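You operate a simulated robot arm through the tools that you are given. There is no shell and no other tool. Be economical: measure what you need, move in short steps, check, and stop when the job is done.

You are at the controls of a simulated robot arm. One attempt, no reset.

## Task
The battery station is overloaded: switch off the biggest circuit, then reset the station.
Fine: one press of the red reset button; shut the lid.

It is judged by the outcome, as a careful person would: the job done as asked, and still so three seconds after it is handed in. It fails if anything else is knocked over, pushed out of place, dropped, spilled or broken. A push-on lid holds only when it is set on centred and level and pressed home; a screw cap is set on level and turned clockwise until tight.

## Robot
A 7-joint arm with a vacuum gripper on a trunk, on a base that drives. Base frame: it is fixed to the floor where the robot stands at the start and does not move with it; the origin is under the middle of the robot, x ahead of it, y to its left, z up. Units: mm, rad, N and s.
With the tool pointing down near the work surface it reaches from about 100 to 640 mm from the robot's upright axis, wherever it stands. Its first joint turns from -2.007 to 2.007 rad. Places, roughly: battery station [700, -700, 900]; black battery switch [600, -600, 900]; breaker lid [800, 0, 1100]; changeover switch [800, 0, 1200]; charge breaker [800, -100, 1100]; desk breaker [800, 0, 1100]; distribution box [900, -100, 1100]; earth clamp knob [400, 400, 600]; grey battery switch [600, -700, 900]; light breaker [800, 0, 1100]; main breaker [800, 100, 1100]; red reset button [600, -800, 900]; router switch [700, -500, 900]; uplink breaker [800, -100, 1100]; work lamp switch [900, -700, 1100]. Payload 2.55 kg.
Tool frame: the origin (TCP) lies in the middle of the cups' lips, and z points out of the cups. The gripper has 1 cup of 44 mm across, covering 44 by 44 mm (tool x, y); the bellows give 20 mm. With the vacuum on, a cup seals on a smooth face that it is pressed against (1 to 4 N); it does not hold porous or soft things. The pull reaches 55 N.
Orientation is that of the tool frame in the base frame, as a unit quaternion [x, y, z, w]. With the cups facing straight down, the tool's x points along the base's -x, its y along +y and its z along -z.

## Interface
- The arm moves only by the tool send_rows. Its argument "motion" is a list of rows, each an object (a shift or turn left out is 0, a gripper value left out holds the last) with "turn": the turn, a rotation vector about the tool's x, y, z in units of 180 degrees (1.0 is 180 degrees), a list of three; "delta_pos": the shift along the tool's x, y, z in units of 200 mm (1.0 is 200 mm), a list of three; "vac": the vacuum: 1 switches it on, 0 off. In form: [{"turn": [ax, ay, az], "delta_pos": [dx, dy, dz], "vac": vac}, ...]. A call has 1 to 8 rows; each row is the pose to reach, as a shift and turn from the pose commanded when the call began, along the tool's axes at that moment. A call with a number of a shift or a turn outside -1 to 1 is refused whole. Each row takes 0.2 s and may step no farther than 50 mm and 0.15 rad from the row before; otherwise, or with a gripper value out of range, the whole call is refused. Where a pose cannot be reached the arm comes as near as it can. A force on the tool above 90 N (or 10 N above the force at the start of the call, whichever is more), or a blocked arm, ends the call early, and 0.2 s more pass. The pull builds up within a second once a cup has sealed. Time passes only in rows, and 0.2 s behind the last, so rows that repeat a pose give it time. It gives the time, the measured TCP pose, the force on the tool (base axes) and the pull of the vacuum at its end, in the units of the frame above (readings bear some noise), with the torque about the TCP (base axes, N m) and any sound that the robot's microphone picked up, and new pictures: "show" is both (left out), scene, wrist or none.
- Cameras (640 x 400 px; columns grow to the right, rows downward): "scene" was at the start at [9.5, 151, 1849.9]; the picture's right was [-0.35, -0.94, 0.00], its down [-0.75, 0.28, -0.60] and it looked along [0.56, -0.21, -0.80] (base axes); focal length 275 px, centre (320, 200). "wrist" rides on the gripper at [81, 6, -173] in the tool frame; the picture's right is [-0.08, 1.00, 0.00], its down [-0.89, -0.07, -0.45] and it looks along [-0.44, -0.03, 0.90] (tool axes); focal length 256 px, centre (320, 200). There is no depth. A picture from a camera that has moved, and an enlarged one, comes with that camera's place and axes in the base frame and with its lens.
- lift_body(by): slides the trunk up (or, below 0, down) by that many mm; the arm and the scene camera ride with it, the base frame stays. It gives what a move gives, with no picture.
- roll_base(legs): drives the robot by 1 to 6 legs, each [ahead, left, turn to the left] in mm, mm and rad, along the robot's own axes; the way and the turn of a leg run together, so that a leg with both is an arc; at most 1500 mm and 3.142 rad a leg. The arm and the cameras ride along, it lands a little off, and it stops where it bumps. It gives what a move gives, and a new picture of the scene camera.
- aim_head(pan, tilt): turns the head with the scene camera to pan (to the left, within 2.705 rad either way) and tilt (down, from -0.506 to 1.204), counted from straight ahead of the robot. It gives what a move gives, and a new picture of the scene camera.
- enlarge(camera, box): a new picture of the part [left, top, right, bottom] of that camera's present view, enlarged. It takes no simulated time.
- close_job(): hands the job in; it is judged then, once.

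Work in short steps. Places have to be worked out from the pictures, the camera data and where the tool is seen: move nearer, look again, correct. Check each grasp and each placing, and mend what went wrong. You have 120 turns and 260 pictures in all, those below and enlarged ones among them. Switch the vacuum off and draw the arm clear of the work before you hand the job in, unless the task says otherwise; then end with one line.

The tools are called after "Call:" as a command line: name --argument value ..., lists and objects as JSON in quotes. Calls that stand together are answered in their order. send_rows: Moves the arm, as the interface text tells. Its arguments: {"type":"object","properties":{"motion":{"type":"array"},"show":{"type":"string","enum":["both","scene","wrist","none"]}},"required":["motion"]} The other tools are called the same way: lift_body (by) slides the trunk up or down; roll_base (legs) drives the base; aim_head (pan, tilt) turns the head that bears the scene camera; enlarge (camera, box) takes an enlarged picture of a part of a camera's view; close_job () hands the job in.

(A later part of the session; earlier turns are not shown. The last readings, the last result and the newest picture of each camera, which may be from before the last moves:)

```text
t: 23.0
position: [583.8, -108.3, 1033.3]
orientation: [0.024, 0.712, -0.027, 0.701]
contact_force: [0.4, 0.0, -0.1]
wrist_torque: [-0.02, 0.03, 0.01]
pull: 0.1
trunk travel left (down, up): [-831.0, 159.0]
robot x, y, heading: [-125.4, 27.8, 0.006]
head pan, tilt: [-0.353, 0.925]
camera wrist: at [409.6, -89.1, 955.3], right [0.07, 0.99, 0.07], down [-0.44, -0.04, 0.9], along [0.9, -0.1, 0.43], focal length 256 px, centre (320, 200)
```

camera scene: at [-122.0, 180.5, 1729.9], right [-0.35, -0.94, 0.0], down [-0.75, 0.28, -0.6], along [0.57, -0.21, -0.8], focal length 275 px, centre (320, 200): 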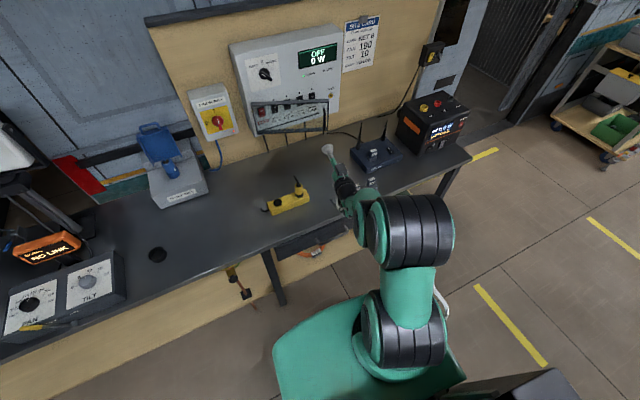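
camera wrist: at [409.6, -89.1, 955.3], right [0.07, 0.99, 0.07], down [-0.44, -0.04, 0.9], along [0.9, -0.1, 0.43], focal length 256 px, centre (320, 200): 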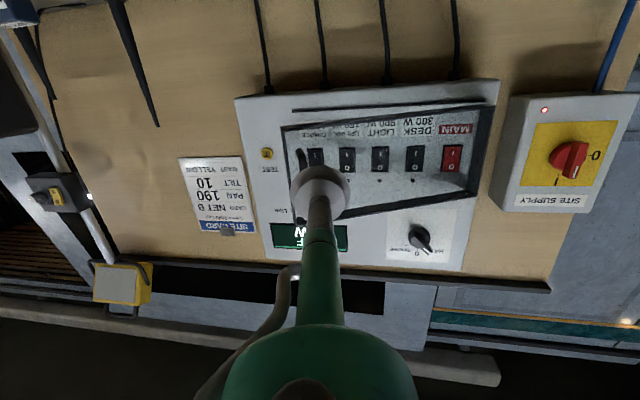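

The lid stays ajar (~0.4 rad). I'll use the base to swing it open: raise to mid-lid height, move right, forward behind the lid's free edge, then sweep left.

Call:
lift_body --by 40

Call:
roll_base --legs '[[0, -105, 0], [155, 0, 0]]'

Call:
send_rows --motion '[{"delta_pos": [0, 0, 0]}]' --show "wrist"

```text
t: 23.9
position: [583.9, -107.7, 1073.8]
orientation: [0.024, 0.712, -0.026, 0.702]
contact_force: [-0.5, -0.1, 1.0]
wrist_torque: [-0.01, -0.02, 0.01]
pull: 0.1
trunk travel left (down, up): [-871.0, 119.0]
robot x, y, heading: [-127.9, 29.9, -0.001]
head pan, tilt: [-0.353, 0.925]
```

```text
t: 26.0
position: [740.5, -213.1, 1073.1]
orientation: [0.024, 0.712, -0.027, 0.701]
contact_force: [-0.1, -0.1, -0.3]
wrist_torque: [-0.03, -0.05, -0.03]
pull: 0.1
trunk travel left (down, up): [-871.0, 119.0]
robot x, y, heading: [24.8, -73.5, 0.001]
head pan, tilt: [-0.353, 0.925]
camera scene: at [38.3, 74.9, 1769.9], right [-0.35, -0.94, 0.0], down [-0.75, 0.28, -0.6], along [0.56, -0.21, -0.8], focal length 275 px, centre (320, 200)
```

scene: 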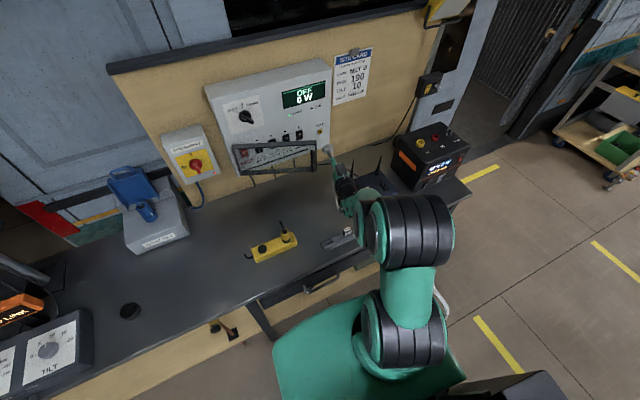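

```text
t: 26.4
position: [739.4, -213.8, 1074.3]
orientation: [0.024, 0.712, -0.027, 0.701]
contact_force: [-0.3, 0.3, 0.2]
wrist_torque: [-0.03, 0.02, -0.01]
pull: 0.2
trunk travel left (down, up): [-871.0, 119.0]
robot x, y, heading: [26.9, -73.3, 0.001]
head pan, tilt: [-0.353, 0.925]
camera wrist: at [566.2, -195.0, 995.5], right [0.07, 0.99, 0.07], down [-0.44, -0.04, 0.9], along [0.9, -0.1, 0.43], focal length 256 px, centre (320, 200)
```

wrist: 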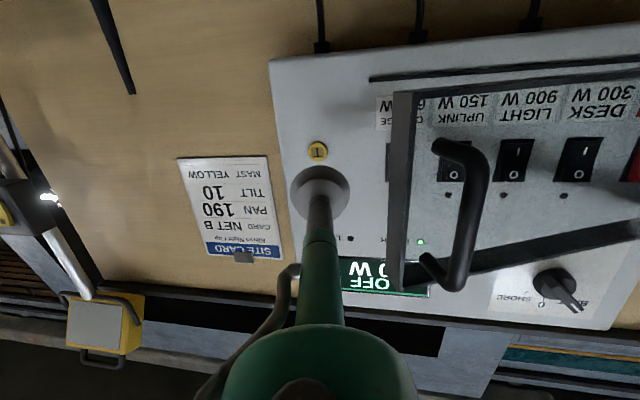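

The tip is just past the lid edge (edge ≈ x 709, y −161). Forward 20 mm more, then sweep left.

Call:
roll_base --legs '[[18, 0, 0], [0, 110, 0]]'

Call:
send_rows --motion '[{"delta_pos": [0, 0, 0]}]' --show "wrist"

```text
t: 28.0
position: [747.7, -170.8, 1074.2]
orientation: [0.061, 0.709, -0.049, 0.701]
contact_force: [-7.9, -21.5, -0.8]
wrist_torque: [0.01, -0.06, 1.31]
pull: 0.1
trunk travel left (down, up): [-871.0, 119.0]
robot x, y, heading: [42.5, 10.5, -0.014]
head pan, tilt: [-0.353, 0.925]
stopped in leg 2: the force on the tool passed its limit at 94 N (the readings are from after the stop); the commanded pose is now the measured one
camera scene: at [55.8, 162.6, 1769.8], right [-0.36, -0.93, 0.0], down [-0.74, 0.29, -0.6], along [0.56, -0.22, -0.8], focal length 275 px, centre (320, 200)
```

scene: 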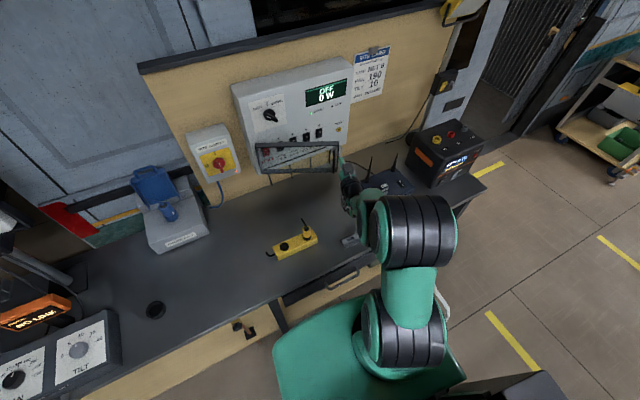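

```text
t: 28.4
position: [747.1, -169.7, 1075.1]
orientation: [0.058, 0.709, -0.045, 0.701]
contact_force: [-9.5, -25.1, -2.0]
wrist_torque: [-0.01, -0.13, 1.41]
pull: 0.0
trunk travel left (down, up): [-871.0, 119.0]
robot x, y, heading: [44.3, 12.0, -0.016]
head pan, tilt: [-0.353, 0.925]
camera wrist: at [577.2, -136.5, 996.2], right [0.15, 0.98, 0.1], down [-0.44, -0.02, 0.9], along [0.88, -0.18, 0.43], focal length 256 px, centre (320, 200)
```

wrist: 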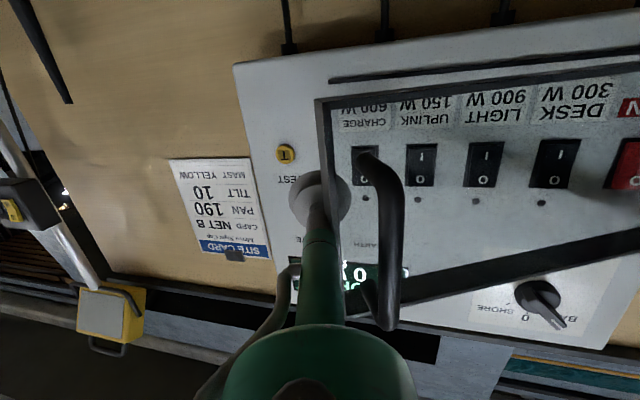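

The edge is jammed end-on against the shaft. The cup's rim is behind the edge, so I pull backward (with slight left) to hook it open along its arc.

Call:
roll_base --legs '[[-60, 15, 0]]'

Call:
send_rows --motion '[{"delta_pos": [0, 0, 0]}]' --show "wrist"

```text
t: 29.4
position: [689.3, -146.2, 1075.9]
orientation: [0.053, 0.709, -0.045, 0.702]
contact_force: [0.6, -0.2, 0.4]
wrist_torque: [0.0, 0.03, -0.01]
pull: 0.0
trunk travel left (down, up): [-871.0, 119.0]
robot x, y, heading: [-13.5, 26.4, -0.02]
head pan, tilt: [-0.353, 0.925]
camera scene: at [-5.3, 179.5, 1769.8], right [-0.36, -0.93, 0.0], down [-0.74, 0.29, -0.6], along [0.56, -0.22, -0.8], focal length 275 px, centre (320, 200)
```

scene: 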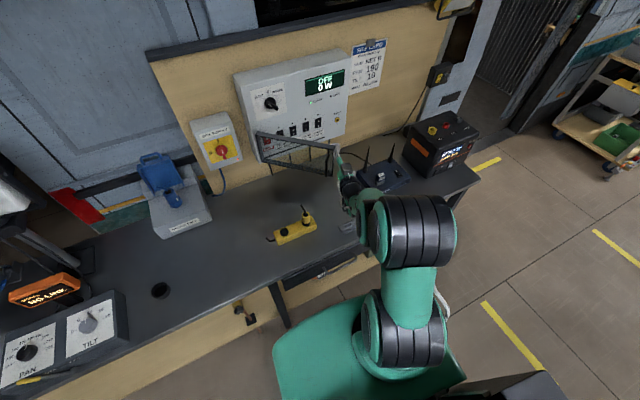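

```text
t: 29.8
position: [692.1, -145.7, 1075.3]
orientation: [0.054, 0.709, -0.045, 0.701]
contact_force: [0.2, 0.6, -0.1]
wrist_torque: [-0.02, 0.01, -0.02]
pull: 0.1
trunk travel left (down, up): [-871.0, 119.0]
robot x, y, heading: [-14.3, 28.9, -0.01]
head pan, tilt: [-0.353, 0.925]
camera wrist: at [519.8, -114.4, 996.2], right [0.14, 0.99, 0.09], down [-0.44, -0.02, 0.9], along [0.89, -0.17, 0.43], focal length 256 px, centre (320, 200)
```

wrist: 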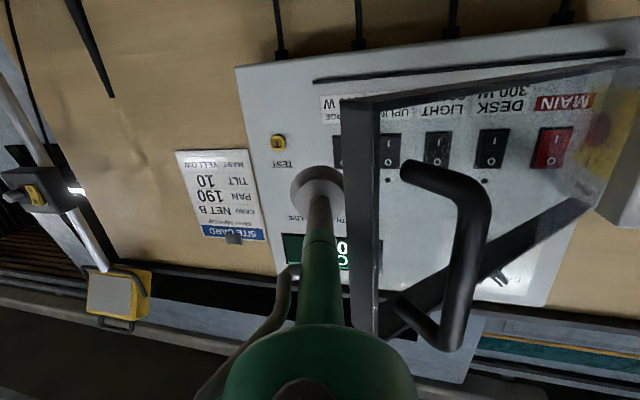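

Lid is now ~38° open and moves freely. Continue with a diagonal back-left sweep.

Call:
roll_base --legs '[[-40, 75, 0]]'

Call:
send_rows --motion '[{"delta_pos": [0, 0, 0]}]' --show "wrist"

```text
t: 30.8
position: [652.0, -69.2, 1076.2]
orientation: [0.053, 0.71, -0.044, 0.701]
contact_force: [-0.6, 0.2, 0.7]
wrist_torque: [-0.02, -0.01, -0.02]
pull: 0.1
trunk travel left (down, up): [-871.0, 119.0]
robot x, y, heading: [-54.5, 106.8, -0.02]
head pan, tilt: [-0.353, 0.925]
camera scene: at [-42.2, 256.5, 1769.7], right [-0.36, -0.93, 0.0], down [-0.75, 0.29, -0.6], along [0.56, -0.22, -0.8], focal length 275 px, centre (320, 200)
```

scene: 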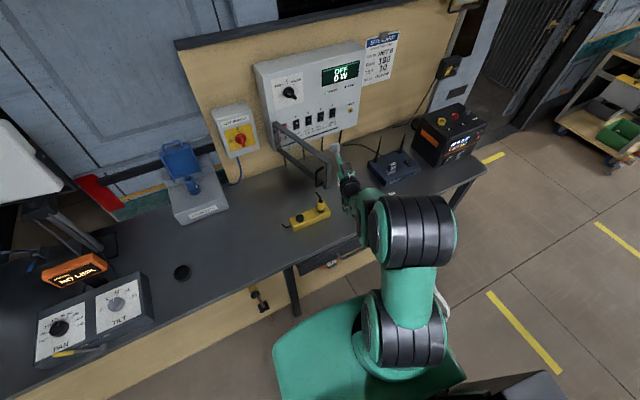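

```text
t: 31.2
position: [653.1, -68.7, 1075.6]
orientation: [0.054, 0.71, -0.044, 0.701]
contact_force: [-0.4, 0.0, -0.5]
wrist_torque: [0.03, 0.01, 0.01]
pull: 0.1
trunk travel left (down, up): [-871.0, 119.0]
robot x, y, heading: [-50.2, 102.5, -0.014]
head pan, tilt: [-0.353, 0.925]
camera wrist: at [481.0, -38.7, 996.3], right [0.14, 0.99, 0.09], down [-0.44, -0.02, 0.9], along [0.89, -0.17, 0.43], focal length 256 px, centre (320, 200)
```

wrist: 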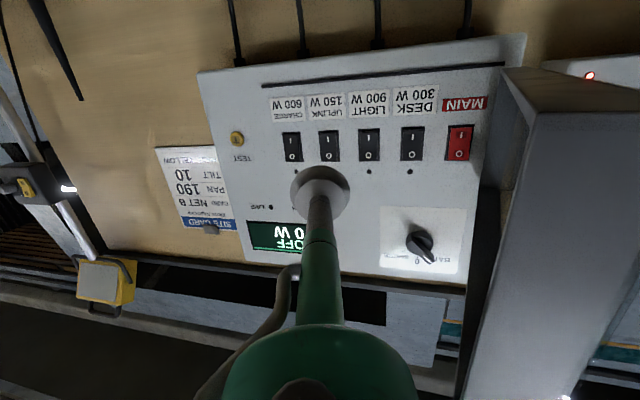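

The lid is now ~85° open. I straighten the tool's yaw and take a closer view of the breaker for aiming.

Call:
send_rows --motion '[{"turn": [-0.022, 0, 0]}, {"turn": [-0.044, 0, 0]}, {"turn": [-0.044, 0, 0]}]' --show "wrist"

Call:
enlarge --camera "wrist" --box '[260, 80, 500, 230]'

```text
t: 32.0
position: [651.6, -71.5, 1076.7]
orientation: [0.005, 0.711, 0.004, 0.703]
contact_force: [0.0, 0.0, 0.7]
wrist_torque: [-0.02, 0.0, -0.02]
pull: 0.0
trunk travel left (down, up): [-871.0, 119.0]
robot x, y, heading: [-50.9, 104.9, -0.014]
head pan, tilt: [-0.353, 0.925]
camera wrist: at [478.1, -62.2, 996.5], right [0.0, 1.0, 0.09], down [-0.44, -0.08, 0.9], along [0.9, -0.04, 0.43], focal length 256 px, centre (320, 200)
```

wrist: 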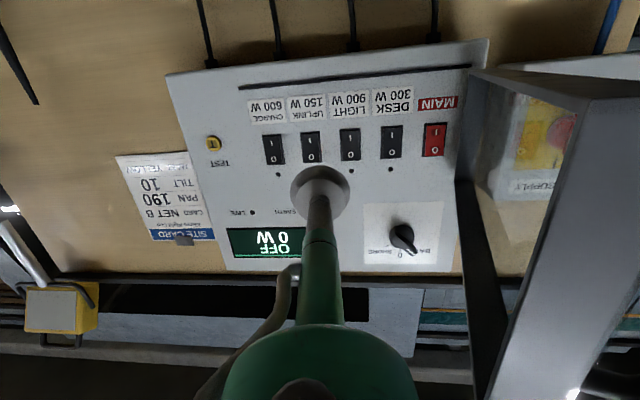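

```text
2.67 times, centred on (380, 155) of wrist
camera zoom: at [478.1, -62.2, 996.5], right [0.0, 1.0, 0.09], down [-0.44, -0.08, 0.9], along [0.9, -0.04, 0.43], focal length 683 px, centre (160, 320)
```

zoom: 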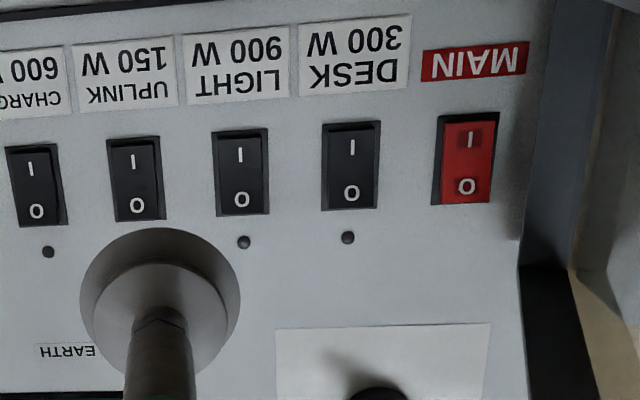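

Aim: light rocker center (815, −31, 1083), O-half top ≈ z 1103. Move the arm to y −31, z 1103 and closer to x ≈ 740.

Call:
send_rows --motion '[{"delta_pos": [-0.05, 0.07, 0.1]}, {"delta_pos": [-0.1, 0.14, 0.2]}, {"delta_pos": [-0.135, 0.2, 0.32]}, {"delta_pos": [-0.135, 0.2, 0.44]}, {"delta_pos": [-0.135, 0.2, 0.44]}]' --show "wrist"

```text
t: 33.2
position: [739.5, -29.8, 1102.6]
orientation: [0.005, 0.711, 0.004, 0.704]
contact_force: [0.7, 0.7, 0.6]
wrist_torque: [-0.02, -0.02, 0.0]
pull: 0.1
trunk travel left (down, up): [-871.0, 119.0]
robot x, y, heading: [-57.7, 103.7, -0.014]
head pan, tilt: [-0.353, 0.925]
camera wrist: at [565.5, -22.4, 1023.9], right [0.0, 1.0, 0.09], down [-0.44, -0.08, 0.9], along [0.9, -0.04, 0.43], focal length 256 px, centre (320, 200)
```

wrist: 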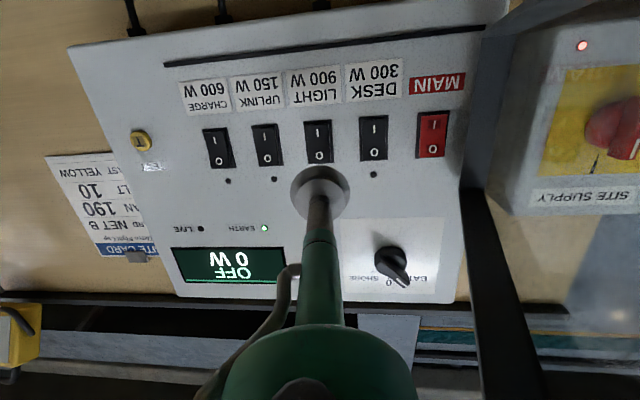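

Call:
send_rows --motion '[{"delta_pos": [0, 0, 0.12]}, {"delta_pos": [0, 0, 0.24]}, {"delta_pos": [0, 0, 0.29]}, {"delta_pos": [0, 0, 0.29]}]' --show "wrist"

Call:
enlarge --camera "wrist" --box '[240, 80, 400, 240]'

```text
t: 34.2
position: [798.7, -30.3, 1100.5]
orientation: [0.006, 0.71, 0.003, 0.704]
contact_force: [0.2, -0.2, 0.6]
wrist_torque: [-0.02, 0.0, -0.02]
pull: 0.0
trunk travel left (down, up): [-871.0, 119.0]
robot x, y, heading: [-52.7, 105.7, -0.016]
head pan, tilt: [-0.353, 0.925]
camera wrist: at [624.7, -22.3, 1022.1], right [0.0, 1.0, 0.09], down [-0.44, -0.08, 0.9], along [0.9, -0.04, 0.43], focal length 256 px, centre (320, 200)
```

wrist: 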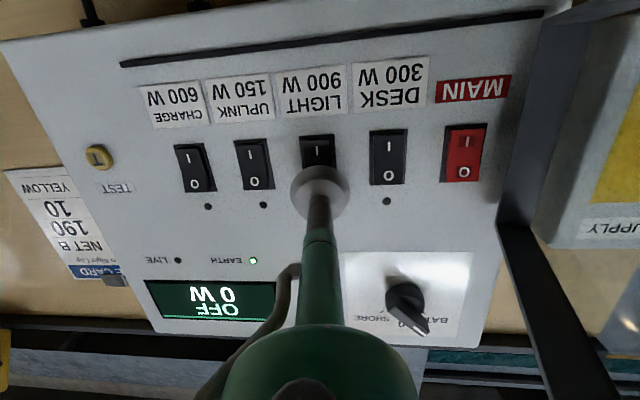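

```text
2.50 times, centred on (320, 160) of wrist
camera zoom: at [624.7, -22.3, 1022.1], right [0.0, 1.0, 0.09], down [-0.44, -0.08, 0.9], along [0.9, -0.04, 0.43], focal length 640 px, centre (320, 300)
```

zoom: 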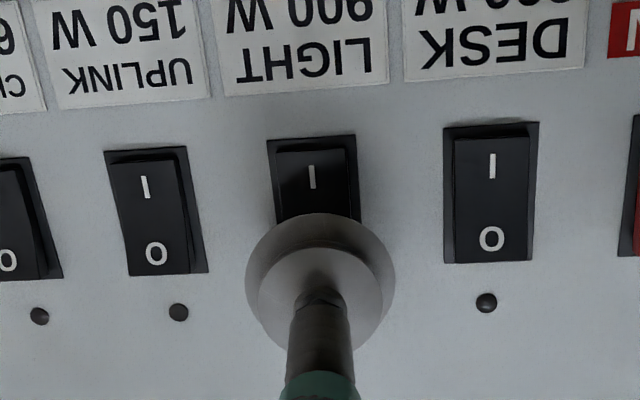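

Well aligned on the O half. Press in small steps.

Call:
send_rows --motion '[{"delta_pos": [0, 0, 0.03]}, {"delta_pos": [0, 0, 0.06]}, {"delta_pos": [0, 0, 0.06]}]' --show "none"

Call:
send_rows --motion '[{"delta_pos": [0, 0, 0.03]}, {"delta_pos": [0, 0, 0.06]}, {"delta_pos": [0, 0, 0.06]}]' --show "wrist"

```text
t: 35.0
position: [810.8, -30.9, 1101.3]
orientation: [0.006, 0.711, 0.004, 0.703]
contact_force: [0.3, 0.3, 0.1]
wrist_torque: [0.01, 0.01, -0.02]
pull: 0.1
trunk travel left (down, up): [-871.0, 119.0]
robot x, y, heading: [-51.4, 100.4, -0.008]
head pan, tilt: [-0.353, 0.925]
```

```text
t: 35.8
position: [822.0, -31.4, 1102.2]
orientation: [0.004, 0.71, 0.004, 0.704]
contact_force: [-0.8, -0.3, 0.3]
wrist_torque: [0.04, 0.02, 0.02]
pull: 0.0
trunk travel left (down, up): [-871.0, 119.0]
robot x, y, heading: [-50.3, 103.9, -0.011]
head pan, tilt: [-0.353, 0.925]
camera wrist: at [648.2, -22.7, 1022.6], right [0.0, 1.0, 0.09], down [-0.44, -0.08, 0.9], along [0.9, -0.04, 0.43], focal length 256 px, centre (320, 200)
```

wrist: 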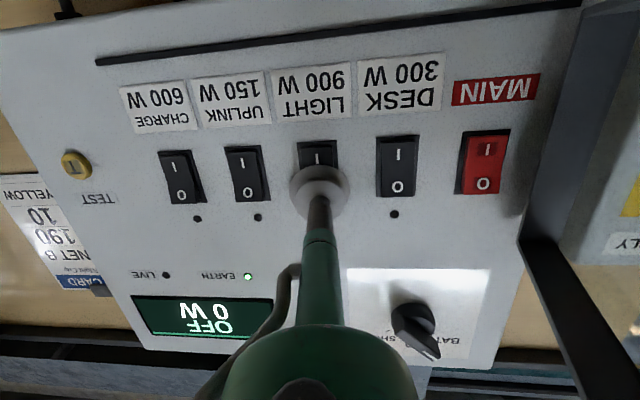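

Call:
send_rows --motion '[{"delta_pos": [0, 0, 0.025]}, {"delta_pos": [0, 0, 0.04]}, {"delta_pos": [0, 0, 0.04]}]' --show "none"

Call:
send_rows --motion '[{"delta_pos": [0, 0, 0.02]}, {"delta_pos": [0, 0, 0.04]}, {"delta_pos": [0, 0, 0.04]}]' --show "wrist"

```text
t: 36.6
position: [828.9, -30.7, 1101.7]
orientation: [0.006, 0.71, 0.003, 0.704]
contact_force: [-2.2, -0.7, 0.5]
wrist_torque: [-0.03, 0.03, 0.06]
pull: 0.0
trunk travel left (down, up): [-871.0, 119.0]
robot x, y, heading: [-52.9, 102.7, -0.016]
head pan, tilt: [-0.353, 0.925]
```

```text
t: 37.4
position: [838.8, -31.3, 1101.7]
orientation: [0.006, 0.711, 0.004, 0.703]
contact_force: [-5.9, -1.7, -0.9]
wrist_torque: [0.04, 0.01, 0.08]
pull: 0.0
trunk travel left (down, up): [-871.0, 119.0]
robot x, y, heading: [-53.8, 104.5, -0.016]
head pan, tilt: [-0.353, 0.925]
camera wrist: at [664.0, -23.5, 1022.5], right [0.0, 1.0, 0.09], down [-0.44, -0.08, 0.9], along [0.9, -0.04, 0.43], focal length 256 px, centre (320, 200)
```

wrist: 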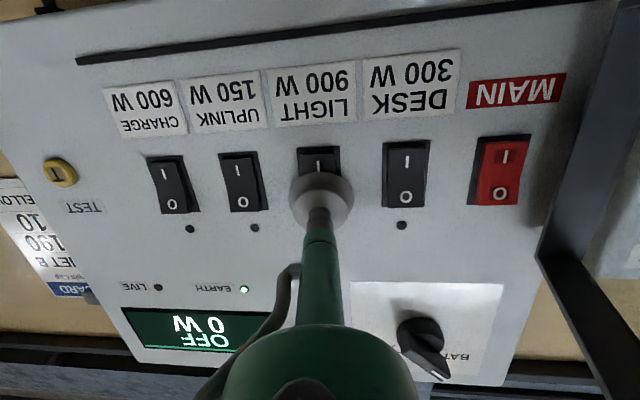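

Call:
send_rows --motion '[{"delta_pos": [0, 0, 0.025]}, {"delta_pos": [0, 0, 0.025]}]' --show "none"

Call:
send_rows --motion '[{"delta_pos": [0, 0, 0.025]}, {"delta_pos": [0, 0, 0.025]}]' --show "wrist"

Call:
enlarge --camera "wrist" --box '[240, 100, 400, 260]'

```text
t: 38.0
position: [843.1, -31.8, 1101.2]
orientation: [0.005, 0.711, 0.004, 0.704]
contact_force: [-7.7, -3.2, 0.5]
wrist_torque: [-0.03, -0.02, 0.18]
pull: 0.0
trunk travel left (down, up): [-871.0, 119.0]
robot x, y, heading: [-53.6, 105.1, -0.021]
head pan, tilt: [-0.353, 0.925]
```

```text
t: 38.6
position: [843.0, -31.5, 1101.8]
orientation: [0.007, 0.711, 0.004, 0.703]
contact_force: [-30.1, -3.6, -2.2]
wrist_torque: [-0.02, -0.08, 0.12]
pull: 0.0
trunk travel left (down, up): [-871.0, 119.0]
robot x, y, heading: [-53.8, 98.6, -0.018]
head pan, tilt: [-0.353, 0.925]
camera wrist: at [668.8, -23.5, 1022.6], right [0.0, 1.0, 0.09], down [-0.44, -0.08, 0.9], along [0.9, -0.04, 0.43], focal length 256 px, centre (320, 200)
```

wrist: 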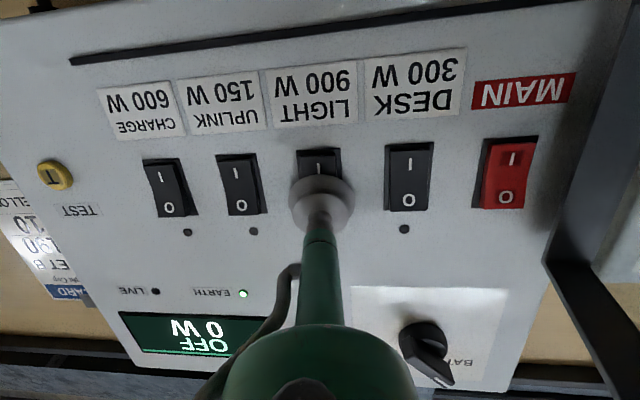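

```text
2.50 times, centred on (320, 180) of wrist
camera zoom: at [668.8, -23.5, 1022.6], right [0.0, 1.0, 0.09], down [-0.44, -0.08, 0.9], along [0.9, -0.04, 0.43], focal length 640 px, centre (320, 250)
```

zoom: 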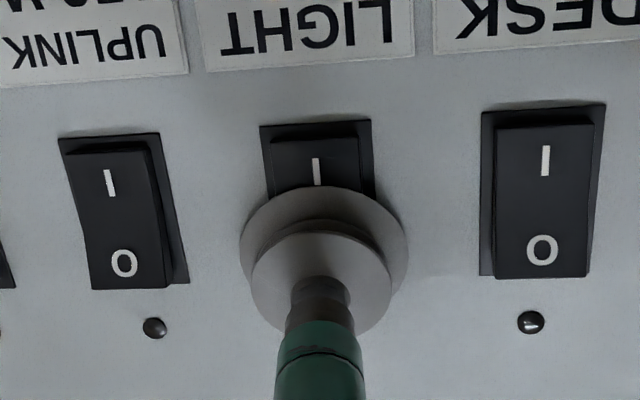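

Bottomed out at 30 N. Back off and see whether the rocker flipped.

Call:
send_rows --motion '[{"delta_pos": [0, 0, -0.1]}, {"delta_pos": [0, 0, -0.25]}, {"delta_pos": [-0.15, 0, -0.4]}, {"delta_pos": [-0.3, 0, -0.4]}]' --show "wrist"

Call:
enlarge --camera "wrist" --box '[140, 70, 460, 270]'

```text
t: 39.6
position: [770.2, -31.6, 1161.7]
orientation: [0.005, 0.711, 0.003, 0.703]
contact_force: [-0.6, 0.1, -0.7]
wrist_torque: [0.0, -0.05, -0.03]
pull: 0.1
trunk travel left (down, up): [-871.0, 119.0]
robot x, y, heading: [-52.9, 105.9, -0.009]
head pan, tilt: [-0.353, 0.925]
camera wrist: at [595.9, -23.1, 1082.4], right [0.0, 1.0, 0.09], down [-0.44, -0.08, 0.9], along [0.9, -0.04, 0.43], focal length 256 px, centre (320, 200)
```

wrist: 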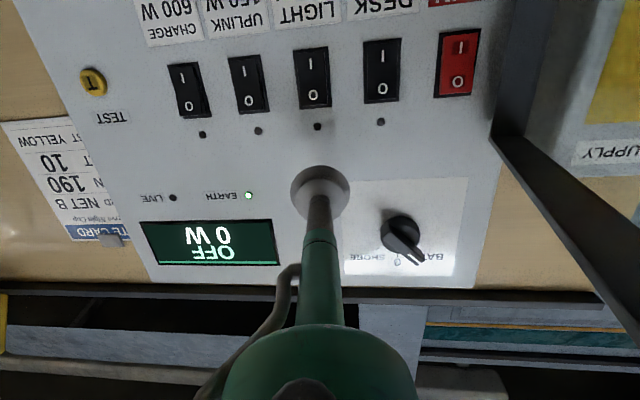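

```text
2.00 times, centred on (300, 170) of wrist
camera zoom: at [595.9, -23.1, 1082.4], right [0.0, 1.0, 0.09], down [-0.44, -0.08, 0.9], along [0.9, -0.04, 0.43], focal length 512 px, centre (360, 260)
```

zoom: 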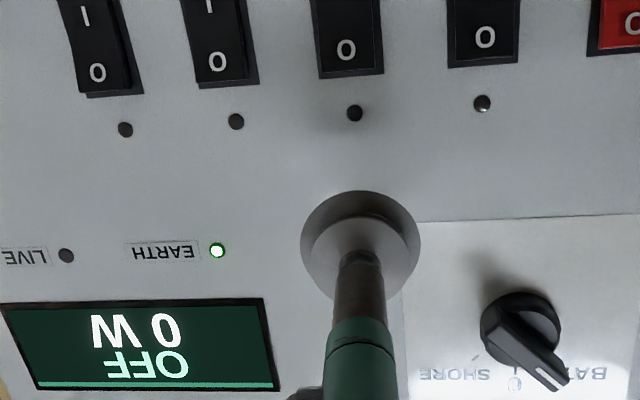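

Call:
enlarge --camera "wrist" --box '[160, 20, 490, 140]'

Call:
enlarge --camera "wrist" --box '[280, 30, 410, 140]'

```text
1.94 times, centred on (325, 80) of wrist
camera zoom: at [595.9, -23.1, 1082.4], right [0.0, 1.0, 0.09], down [-0.44, -0.08, 0.9], along [0.9, -0.04, 0.43], focal length 496 px, centre (310, 433)
```

zoom: 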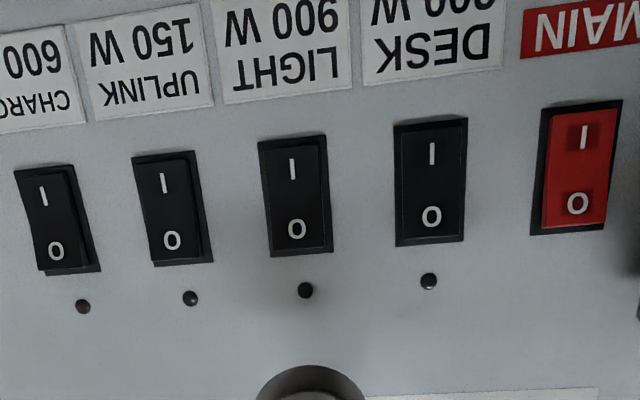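

```text
3.64 times, centred on (345, 85) of wrist
camera zoom: at [595.9, -23.1, 1082.4], right [0.0, 1.0, 0.09], down [-0.44, -0.08, 0.9], along [0.9, -0.04, 0.43], focal length 931 px, centre (229, 618)
```

zoom: 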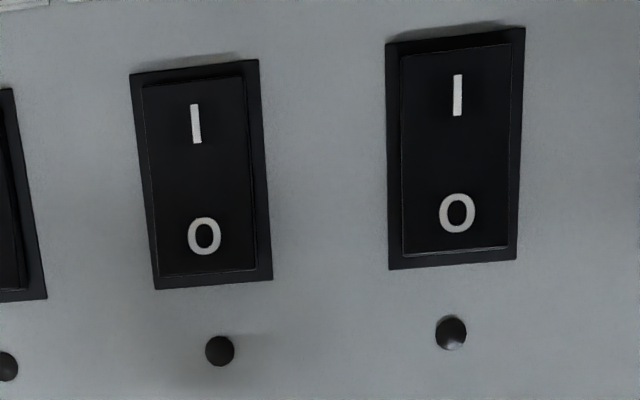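

Need an oblique view to tell the rocker states apart; move the arm to the right (-y) and look.

Call:
send_rows --motion '[{"delta_pos": [0, -0.2, 0]}, {"delta_pos": [0, -0.4, 0]}, {"delta_pos": [0, -0.6, 0]}, {"delta_pos": [0, -0.8, 0]}, {"delta_pos": [0, -0.8, 0]}]' --show "wrist"

Call:
enlarge --camera "wrist" --box '[300, 20, 640, 180]'

```text
t: 40.8
position: [769.3, -191.2, 1160.2]
orientation: [0.005, 0.71, 0.004, 0.704]
contact_force: [0.8, 0.4, 0.7]
wrist_torque: [0.0, 0.03, -0.03]
pull: 0.0
trunk travel left (down, up): [-871.0, 119.0]
robot x, y, heading: [-52.3, 104.7, -0.012]
head pan, tilt: [-0.353, 0.925]
camera wrist: at [595.1, -182.4, 1081.3], right [0.0, 1.0, 0.09], down [-0.44, -0.08, 0.9], along [0.9, -0.04, 0.44], focal length 256 px, centre (320, 200)
```

wrist: 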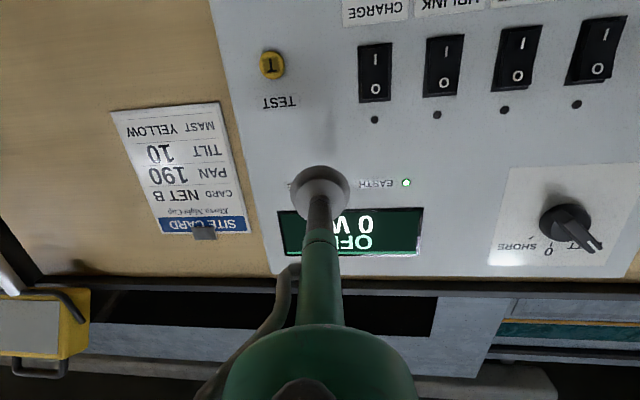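

```text
1.88 times, centred on (470, 100) of wrist
camera zoom: at [595.1, -182.4, 1081.3], right [0.0, 1.0, 0.09], down [-0.44, -0.08, 0.9], along [0.9, -0.04, 0.44], focal length 482 px, centre (38, 388)
```

zoom: 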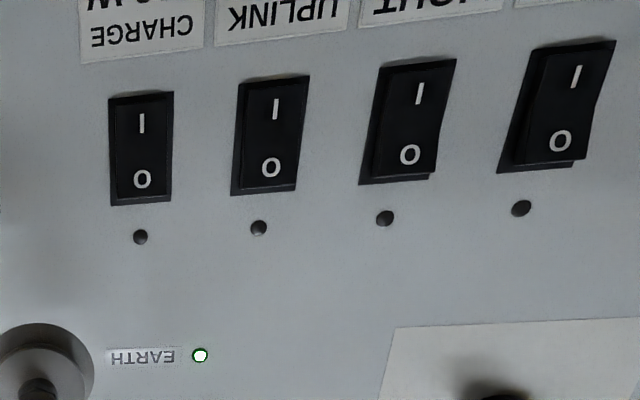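

Call:
enlarge --camera "wrist" --box '[410, 10, 640, 120]'

```text
2.78 times, centred on (525, 65) of wrist
camera zoom: at [595.1, -182.4, 1081.3], right [0.0, 1.0, 0.09], down [-0.44, -0.08, 0.9], along [0.9, -0.04, 0.44], focal length 712 px, centre (-250, 576)
```

zoom: 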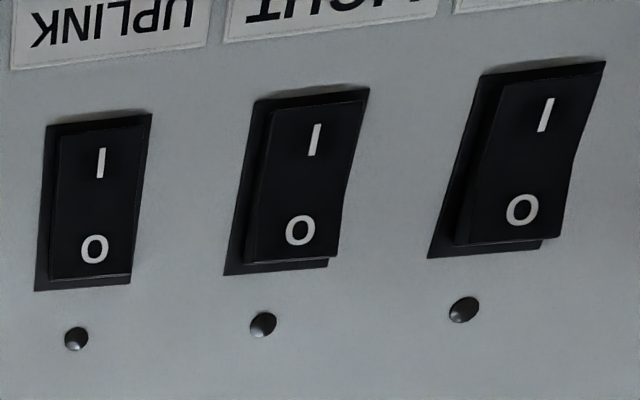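

The LIGHT rocker's O end still protrudes like its neighbours, so it did not flip. I'll press again slightly lower (z 1098) and harder.

Call:
send_rows --motion '[{"delta_pos": [0.1, 0.2, 0]}, {"delta_pos": [0.2, 0.4, 0]}, {"delta_pos": [0.31, 0.6, 0]}, {"delta_pos": [0.31, 0.8, 0.0]}, {"delta_pos": [0.31, 0.807, 0.13]}, {"delta_pos": [0.31, 0.807, 0.27]}, {"delta_pos": [0.31, 0.807, 0.27]}]' --show "none"

Call:
send_rows --motion '[{"delta_pos": [0, 0, 0.04]}, {"delta_pos": [0, 0, 0.08]}, {"delta_pos": [0, 0, 0.08]}]' --show "none"

```text
t: 42.4
position: [821.9, -30.8, 1100.1]
orientation: [0.005, 0.711, 0.004, 0.703]
contact_force: [-0.3, -0.5, 0.0]
wrist_torque: [-0.02, -0.02, -0.02]
pull: 0.1
trunk travel left (down, up): [-871.0, 119.0]
robot x, y, heading: [-54.1, 107.9, -0.019]
head pan, tilt: [-0.353, 0.925]
```

```text
t: 43.2
position: [838.0, -29.8, 1098.9]
orientation: [0.005, 0.711, 0.005, 0.703]
contact_force: [-5.2, -2.4, -0.3]
wrist_torque: [0.0, 0.02, 0.08]
pull: 0.0
trunk travel left (down, up): [-871.0, 119.0]
robot x, y, heading: [-55.6, 101.7, -0.018]
head pan, tilt: [-0.353, 0.925]
```

Call:
send_rows --motion '[{"delta_pos": [0, 0, 0.025]}, {"delta_pos": [0, 0, 0.05]}, {"delta_pos": [0, 0, 0.05]}]' --show "none"

Call:
send_rows --motion '[{"delta_pos": [0, 0, 0.025]}, {"delta_pos": [0, 0, 0.025]}]' --show "wrist"

Call:
enlarge --camera "wrist" --box '[240, 100, 400, 260]'

```text
t: 44.0
position: [843.6, -29.8, 1099.0]
orientation: [0.007, 0.711, 0.004, 0.703]
contact_force: [-30.7, -2.2, -2.6]
wrist_torque: [-0.2, -0.11, 0.1]
pull: 0.0
trunk travel left (down, up): [-871.0, 119.0]
robot x, y, heading: [-53.1, 103.6, -0.014]
head pan, tilt: [-0.353, 0.925]
```

```text
t: 44.6
position: [844.7, -31.6, 1099.0]
orientation: [0.007, 0.711, 0.004, 0.703]
contact_force: [-55.6, -3.6, -5.7]
wrist_torque: [-0.08, -0.28, 0.12]
pull: 0.1
trunk travel left (down, up): [-871.0, 119.0]
robot x, y, heading: [-54.2, 104.4, -0.015]
head pan, tilt: [-0.353, 0.925]
camera wrist: at [669.5, -22.1, 1020.4], right [0.0, 1.0, 0.09], down [-0.44, -0.08, 0.9], along [0.9, -0.05, 0.43], focal length 256 px, centre (320, 200)
```

wrist: 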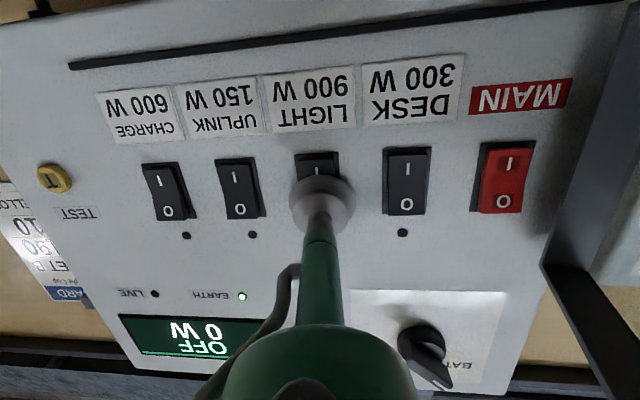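

```text
2.50 times, centred on (320, 180) of wrist
camera zoom: at [669.5, -22.1, 1020.4], right [0.0, 1.0, 0.09], down [-0.44, -0.08, 0.9], along [0.9, -0.05, 0.43], focal length 640 px, centre (320, 250)
```

zoom: 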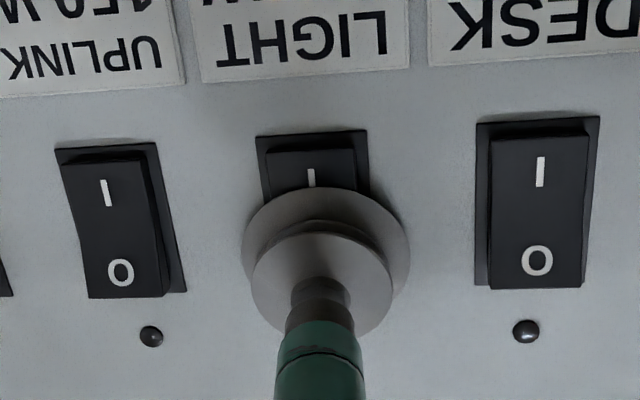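

Call:
send_rows --motion '[{"delta_pos": [0, 0, 0.02]}, {"delta_pos": [0, 0, 0.02]}]' --show "none"

Call:
send_rows --motion '[{"delta_pos": [0, 0, -0.1]}, {"delta_pos": [0, 0, -0.25]}, {"delta_pos": [-0.15, -0.2, -0.4]}, {"delta_pos": [-0.3, -0.4, -0.4]}, {"delta_pos": [-0.3, -0.6, -0.4]}, {"delta_pos": [-0.3, -0.6, -0.4]}]' --show "wrist"

Call:
enlarge --camera "wrist" --box '[340, 10, 570, 130]'

```text
t: 45.2
position: [842.8, -30.1, 1098.9]
orientation: [0.008, 0.711, 0.004, 0.703]
contact_force: [-72.3, -5.1, -5.2]
wrist_torque: [-0.42, -0.28, 0.2]
pull: 0.3
trunk travel left (down, up): [-871.0, 119.0]
robot x, y, heading: [-53.5, 105.0, -0.019]
head pan, tilt: [-0.353, 0.925]
```

```text
refused: row 3 steps farther than a row can; nothing moved
```

```text
2.78 times, centred on (455, 70) of wrist
camera zoom: at [669.9, -22.3, 1020.4], right [0.0, 1.0, 0.09], down [-0.43, -0.08, 0.9], along [0.9, -0.05, 0.43], focal length 712 px, centre (-56, 562)
```

zoom: 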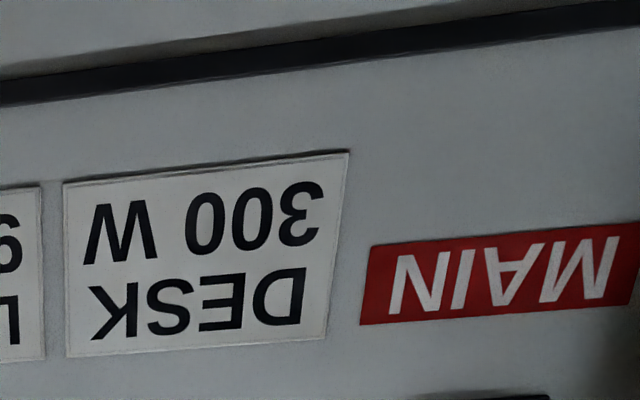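

Call:
send_rows --motion '[{"delta_pos": [0, 0, -0.1]}, {"delta_pos": [0, 0, -0.25]}, {"delta_pos": [-0.12, -0.12, -0.38]}, {"delta_pos": [-0.24, -0.3, -0.4]}, {"delta_pos": [-0.3, -0.5, -0.4]}, {"delta_pos": [-0.3, -0.6, -0.4]}, {"delta_pos": [-0.3, -0.6, -0.4]}]' --show "wrist"

Call:
enlarge --camera "wrist" --box '[340, 10, 610, 140]'

```text
t: 46.8
position: [776.8, -149.9, 1157.7]
orientation: [0.005, 0.711, 0.005, 0.703]
contact_force: [0.7, 0.9, 0.1]
wrist_torque: [0.01, -0.02, 0.01]
pull: 0.0
trunk travel left (down, up): [-871.0, 119.0]
robot x, y, heading: [-52.6, 103.6, -0.023]
head pan, tilt: [-0.353, 0.925]
camera wrist: at [603.3, -142.1, 1078.9], right [0.0, 1.0, 0.09], down [-0.44, -0.08, 0.9], along [0.9, -0.04, 0.43], focal length 256 px, centre (320, 200)
```

wrist: 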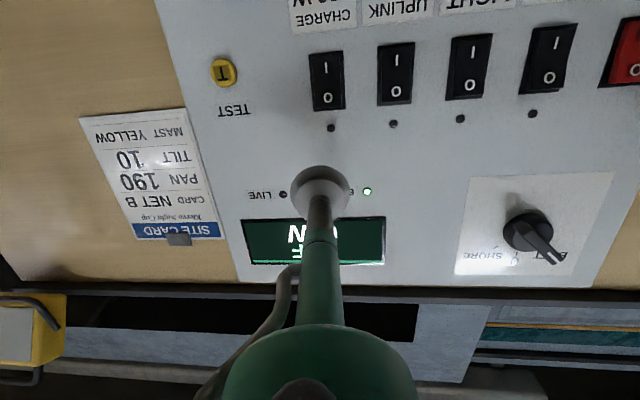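

```text
2.37 times, centred on (475, 75) of wrist
camera zoom: at [603.3, -142.1, 1078.9], right [0.0, 1.0, 0.09], down [-0.44, -0.08, 0.9], along [0.9, -0.04, 0.43], focal length 607 px, centre (-47, 496)
```

zoom: 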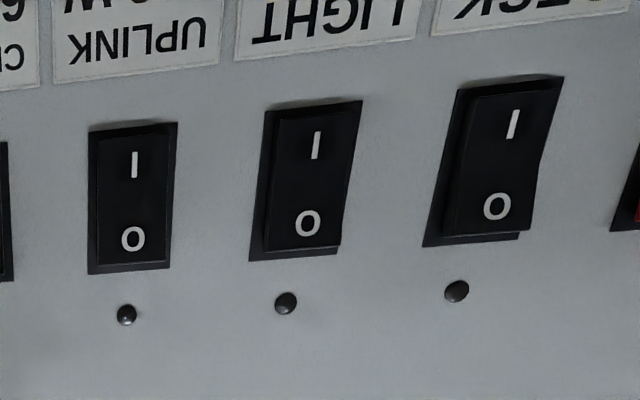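

It still hasn't flipped: the flat cup likely rests on the LED above and blocks the other half. I'll tilt the tool 30° down so only its top rim presses the O end.

Call:
send_rows --motion '[{"turn": [0, 0.042, 0], "delta_pos": [0.0, 0.1, -0.05]}, {"turn": [0, 0.084, 0], "delta_pos": [0.06, 0.25, -0.05]}, {"turn": [0, 0.126, 0], "delta_pos": [0.15, 0.42, -0.05]}, {"turn": [0, 0.167, 0], "delta_pos": [0.26, 0.6, -0.05]}, {"turn": [0, 0.167, 0], "delta_pos": [0.365, 0.6, -0.05]}, {"turn": [0, 0.167, 0], "delta_pos": [0.365, 0.6, -0.05]}]' --show "wrist"

```text
t: 48.2
position: [765.5, -28.6, 1085.8]
orientation: [0.003, 0.869, 0.006, 0.495]
contact_force: [-1.0, 0.5, 0.5]
wrist_torque: [0.01, 0.01, 0.02]
pull: 0.1
trunk travel left (down, up): [-871.0, 119.0]
robot x, y, heading: [-53.6, 104.2, -0.018]
head pan, tilt: [-0.353, 0.925]
camera wrist: at [576.6, -22.0, 1103.4], right [0.04, 1.0, 0.08], down [0.07, -0.08, 0.99], along [1.0, -0.04, -0.07], focal length 256 px, centre (320, 200)
```

wrist: 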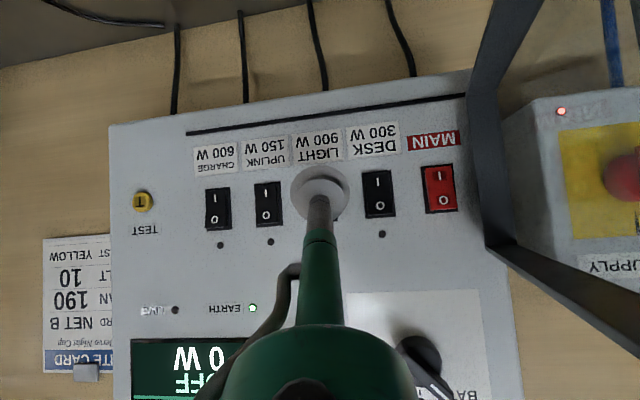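

Call:
send_rows --motion '[{"delta_pos": [-0.04, -0.005, 0.09]}, {"delta_pos": [-0.085, -0.008, 0.182]}, {"delta_pos": [-0.11, -0.008, 0.225]}, {"delta_pos": [-0.11, -0.008, 0.225]}]' --show "wrist"

Call:
enlarge --camera "wrist" --box '[240, 120, 400, 260]'

```text
t: 49.2
position: [817.1, -31.4, 1082.0]
orientation: [0.004, 0.868, 0.005, 0.496]
contact_force: [0.1, -0.5, 0.5]
wrist_torque: [0.0, 0.0, 0.04]
pull: 0.0
trunk travel left (down, up): [-871.0, 119.0]
robot x, y, heading: [-55.8, 106.6, -0.014]
head pan, tilt: [-0.353, 0.925]
camera wrist: at [627.2, -24.6, 1100.8], right [0.04, 1.0, 0.08], down [0.07, -0.08, 0.99], along [1.0, -0.04, -0.07], focal length 256 px, centre (320, 200)
```

wrist: 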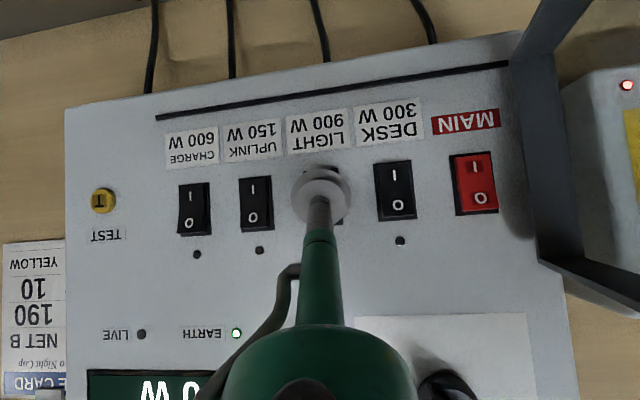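

```text
2.86 times, centred on (320, 190) of wrist
camera zoom: at [627.2, -24.6, 1100.8], right [0.04, 1.0, 0.08], down [0.07, -0.08, 0.99], along [1.0, -0.04, -0.07], focal length 731 px, centre (320, 229)
```

zoom: 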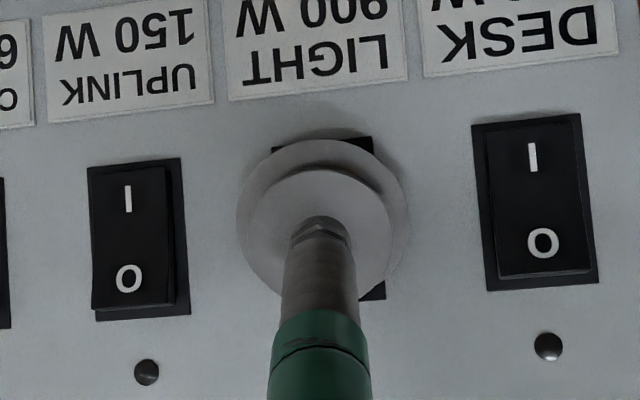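

Call:
send_rows --motion '[{"delta_pos": [-0.015, 0, 0.026]}, {"delta_pos": [-0.031, 0, 0.052]}, {"delta_pos": [-0.031, 0, 0.052]}]' --show "none"

Call:
send_rows --motion '[{"delta_pos": [-0.015, 0, 0.026]}, {"delta_pos": [-0.031, 0, 0.052]}, {"delta_pos": [-0.031, 0, 0.052]}]' --show "wrist"

```text
t: 50.0
position: [828.7, -32.4, 1082.5]
orientation: [0.004, 0.869, 0.006, 0.494]
contact_force: [-6.6, -0.8, -1.3]
wrist_torque: [0.01, -0.16, 0.01]
pull: 0.0
trunk travel left (down, up): [-871.0, 119.0]
robot x, y, heading: [-51.4, 106.8, -0.017]
head pan, tilt: [-0.353, 0.925]
```

```text
t: 50.8
position: [834.7, -32.0, 1081.0]
orientation: [0.004, 0.87, 0.006, 0.494]
contact_force: [-32.6, -1.2, -7.0]
wrist_torque: [-0.19, -1.16, 0.18]
pull: 0.1
trunk travel left (down, up): [-871.0, 119.0]
robot x, y, heading: [-53.1, 104.6, -0.012]
head pan, tilt: [-0.353, 0.925]
camera wrist: at [644.8, -25.3, 1100.5], right [0.04, 1.0, 0.08], down [0.08, -0.09, 0.99], along [1.0, -0.04, -0.08], focal length 256 px, centre (320, 200)
```

wrist: 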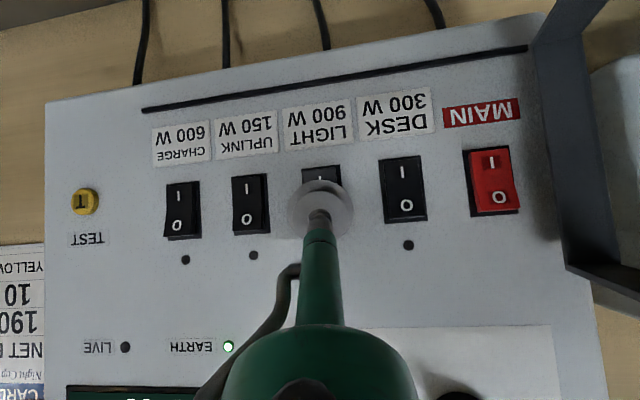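

Call:
enlarge --camera "wrist" --box '[220, 120, 440, 260]'

Call:
send_rows --motion '[{"delta_pos": [0.05, 0, -0.1]}, {"delta_pos": [0.13, 0, -0.22]}, {"delta_pos": [0.13, -0.2, -0.3]}, {"delta_pos": [0.13, -0.4, -0.3]}, {"delta_pos": [0.13, -0.4, -0.3]}]' --show "wrist"

Call:
enlarge --camera "wrist" --box '[220, 120, 480, 260]'

```text
2.86 times, centred on (330, 190) of wrist
camera zoom: at [644.8, -25.3, 1100.5], right [0.04, 1.0, 0.08], down [0.08, -0.09, 0.99], along [1.0, -0.04, -0.08], focal length 731 px, centre (291, 229)
```

zoom: 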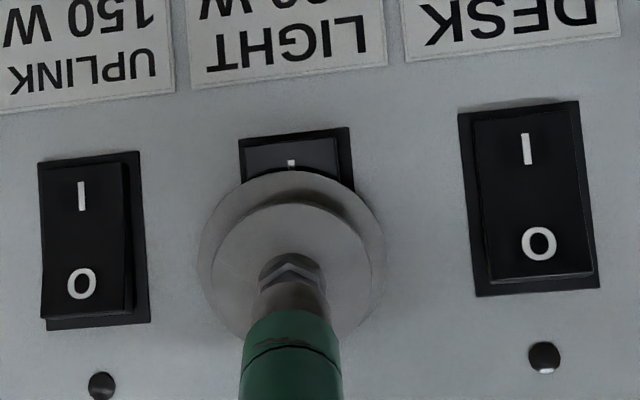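

```text
t: 52.0
position: [778.7, -111.1, 1091.7]
orientation: [0.004, 0.868, 0.005, 0.496]
contact_force: [0.3, -0.1, -0.3]
wrist_torque: [-0.02, 0.01, 0.03]
pull: 0.0
trunk travel left (down, up): [-871.0, 119.0]
robot x, y, heading: [-53.8, 102.3, -0.015]
head pan, tilt: [-0.353, 0.925]
camera wrist: at [588.3, -103.3, 1110.0], right [0.04, 1.0, 0.08], down [0.07, -0.08, 0.99], along [1.0, -0.04, -0.07], focal length 256 px, centre (320, 200)
```

wrist: 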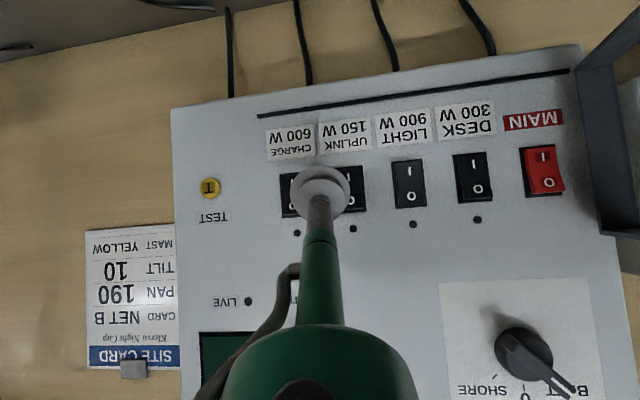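

```text
2.46 times, centred on (350, 190) of wrist
camera zoom: at [588.3, -103.3, 1110.0], right [0.04, 1.0, 0.08], down [0.07, -0.08, 0.99], along [1.0, -0.04, -0.07], focal length 630 px, centre (246, 225)
```

zoom: 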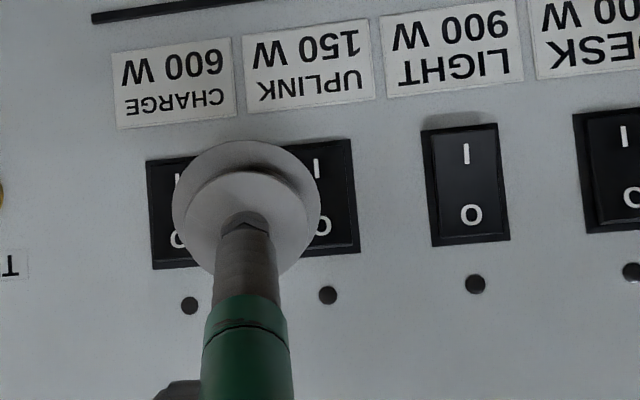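

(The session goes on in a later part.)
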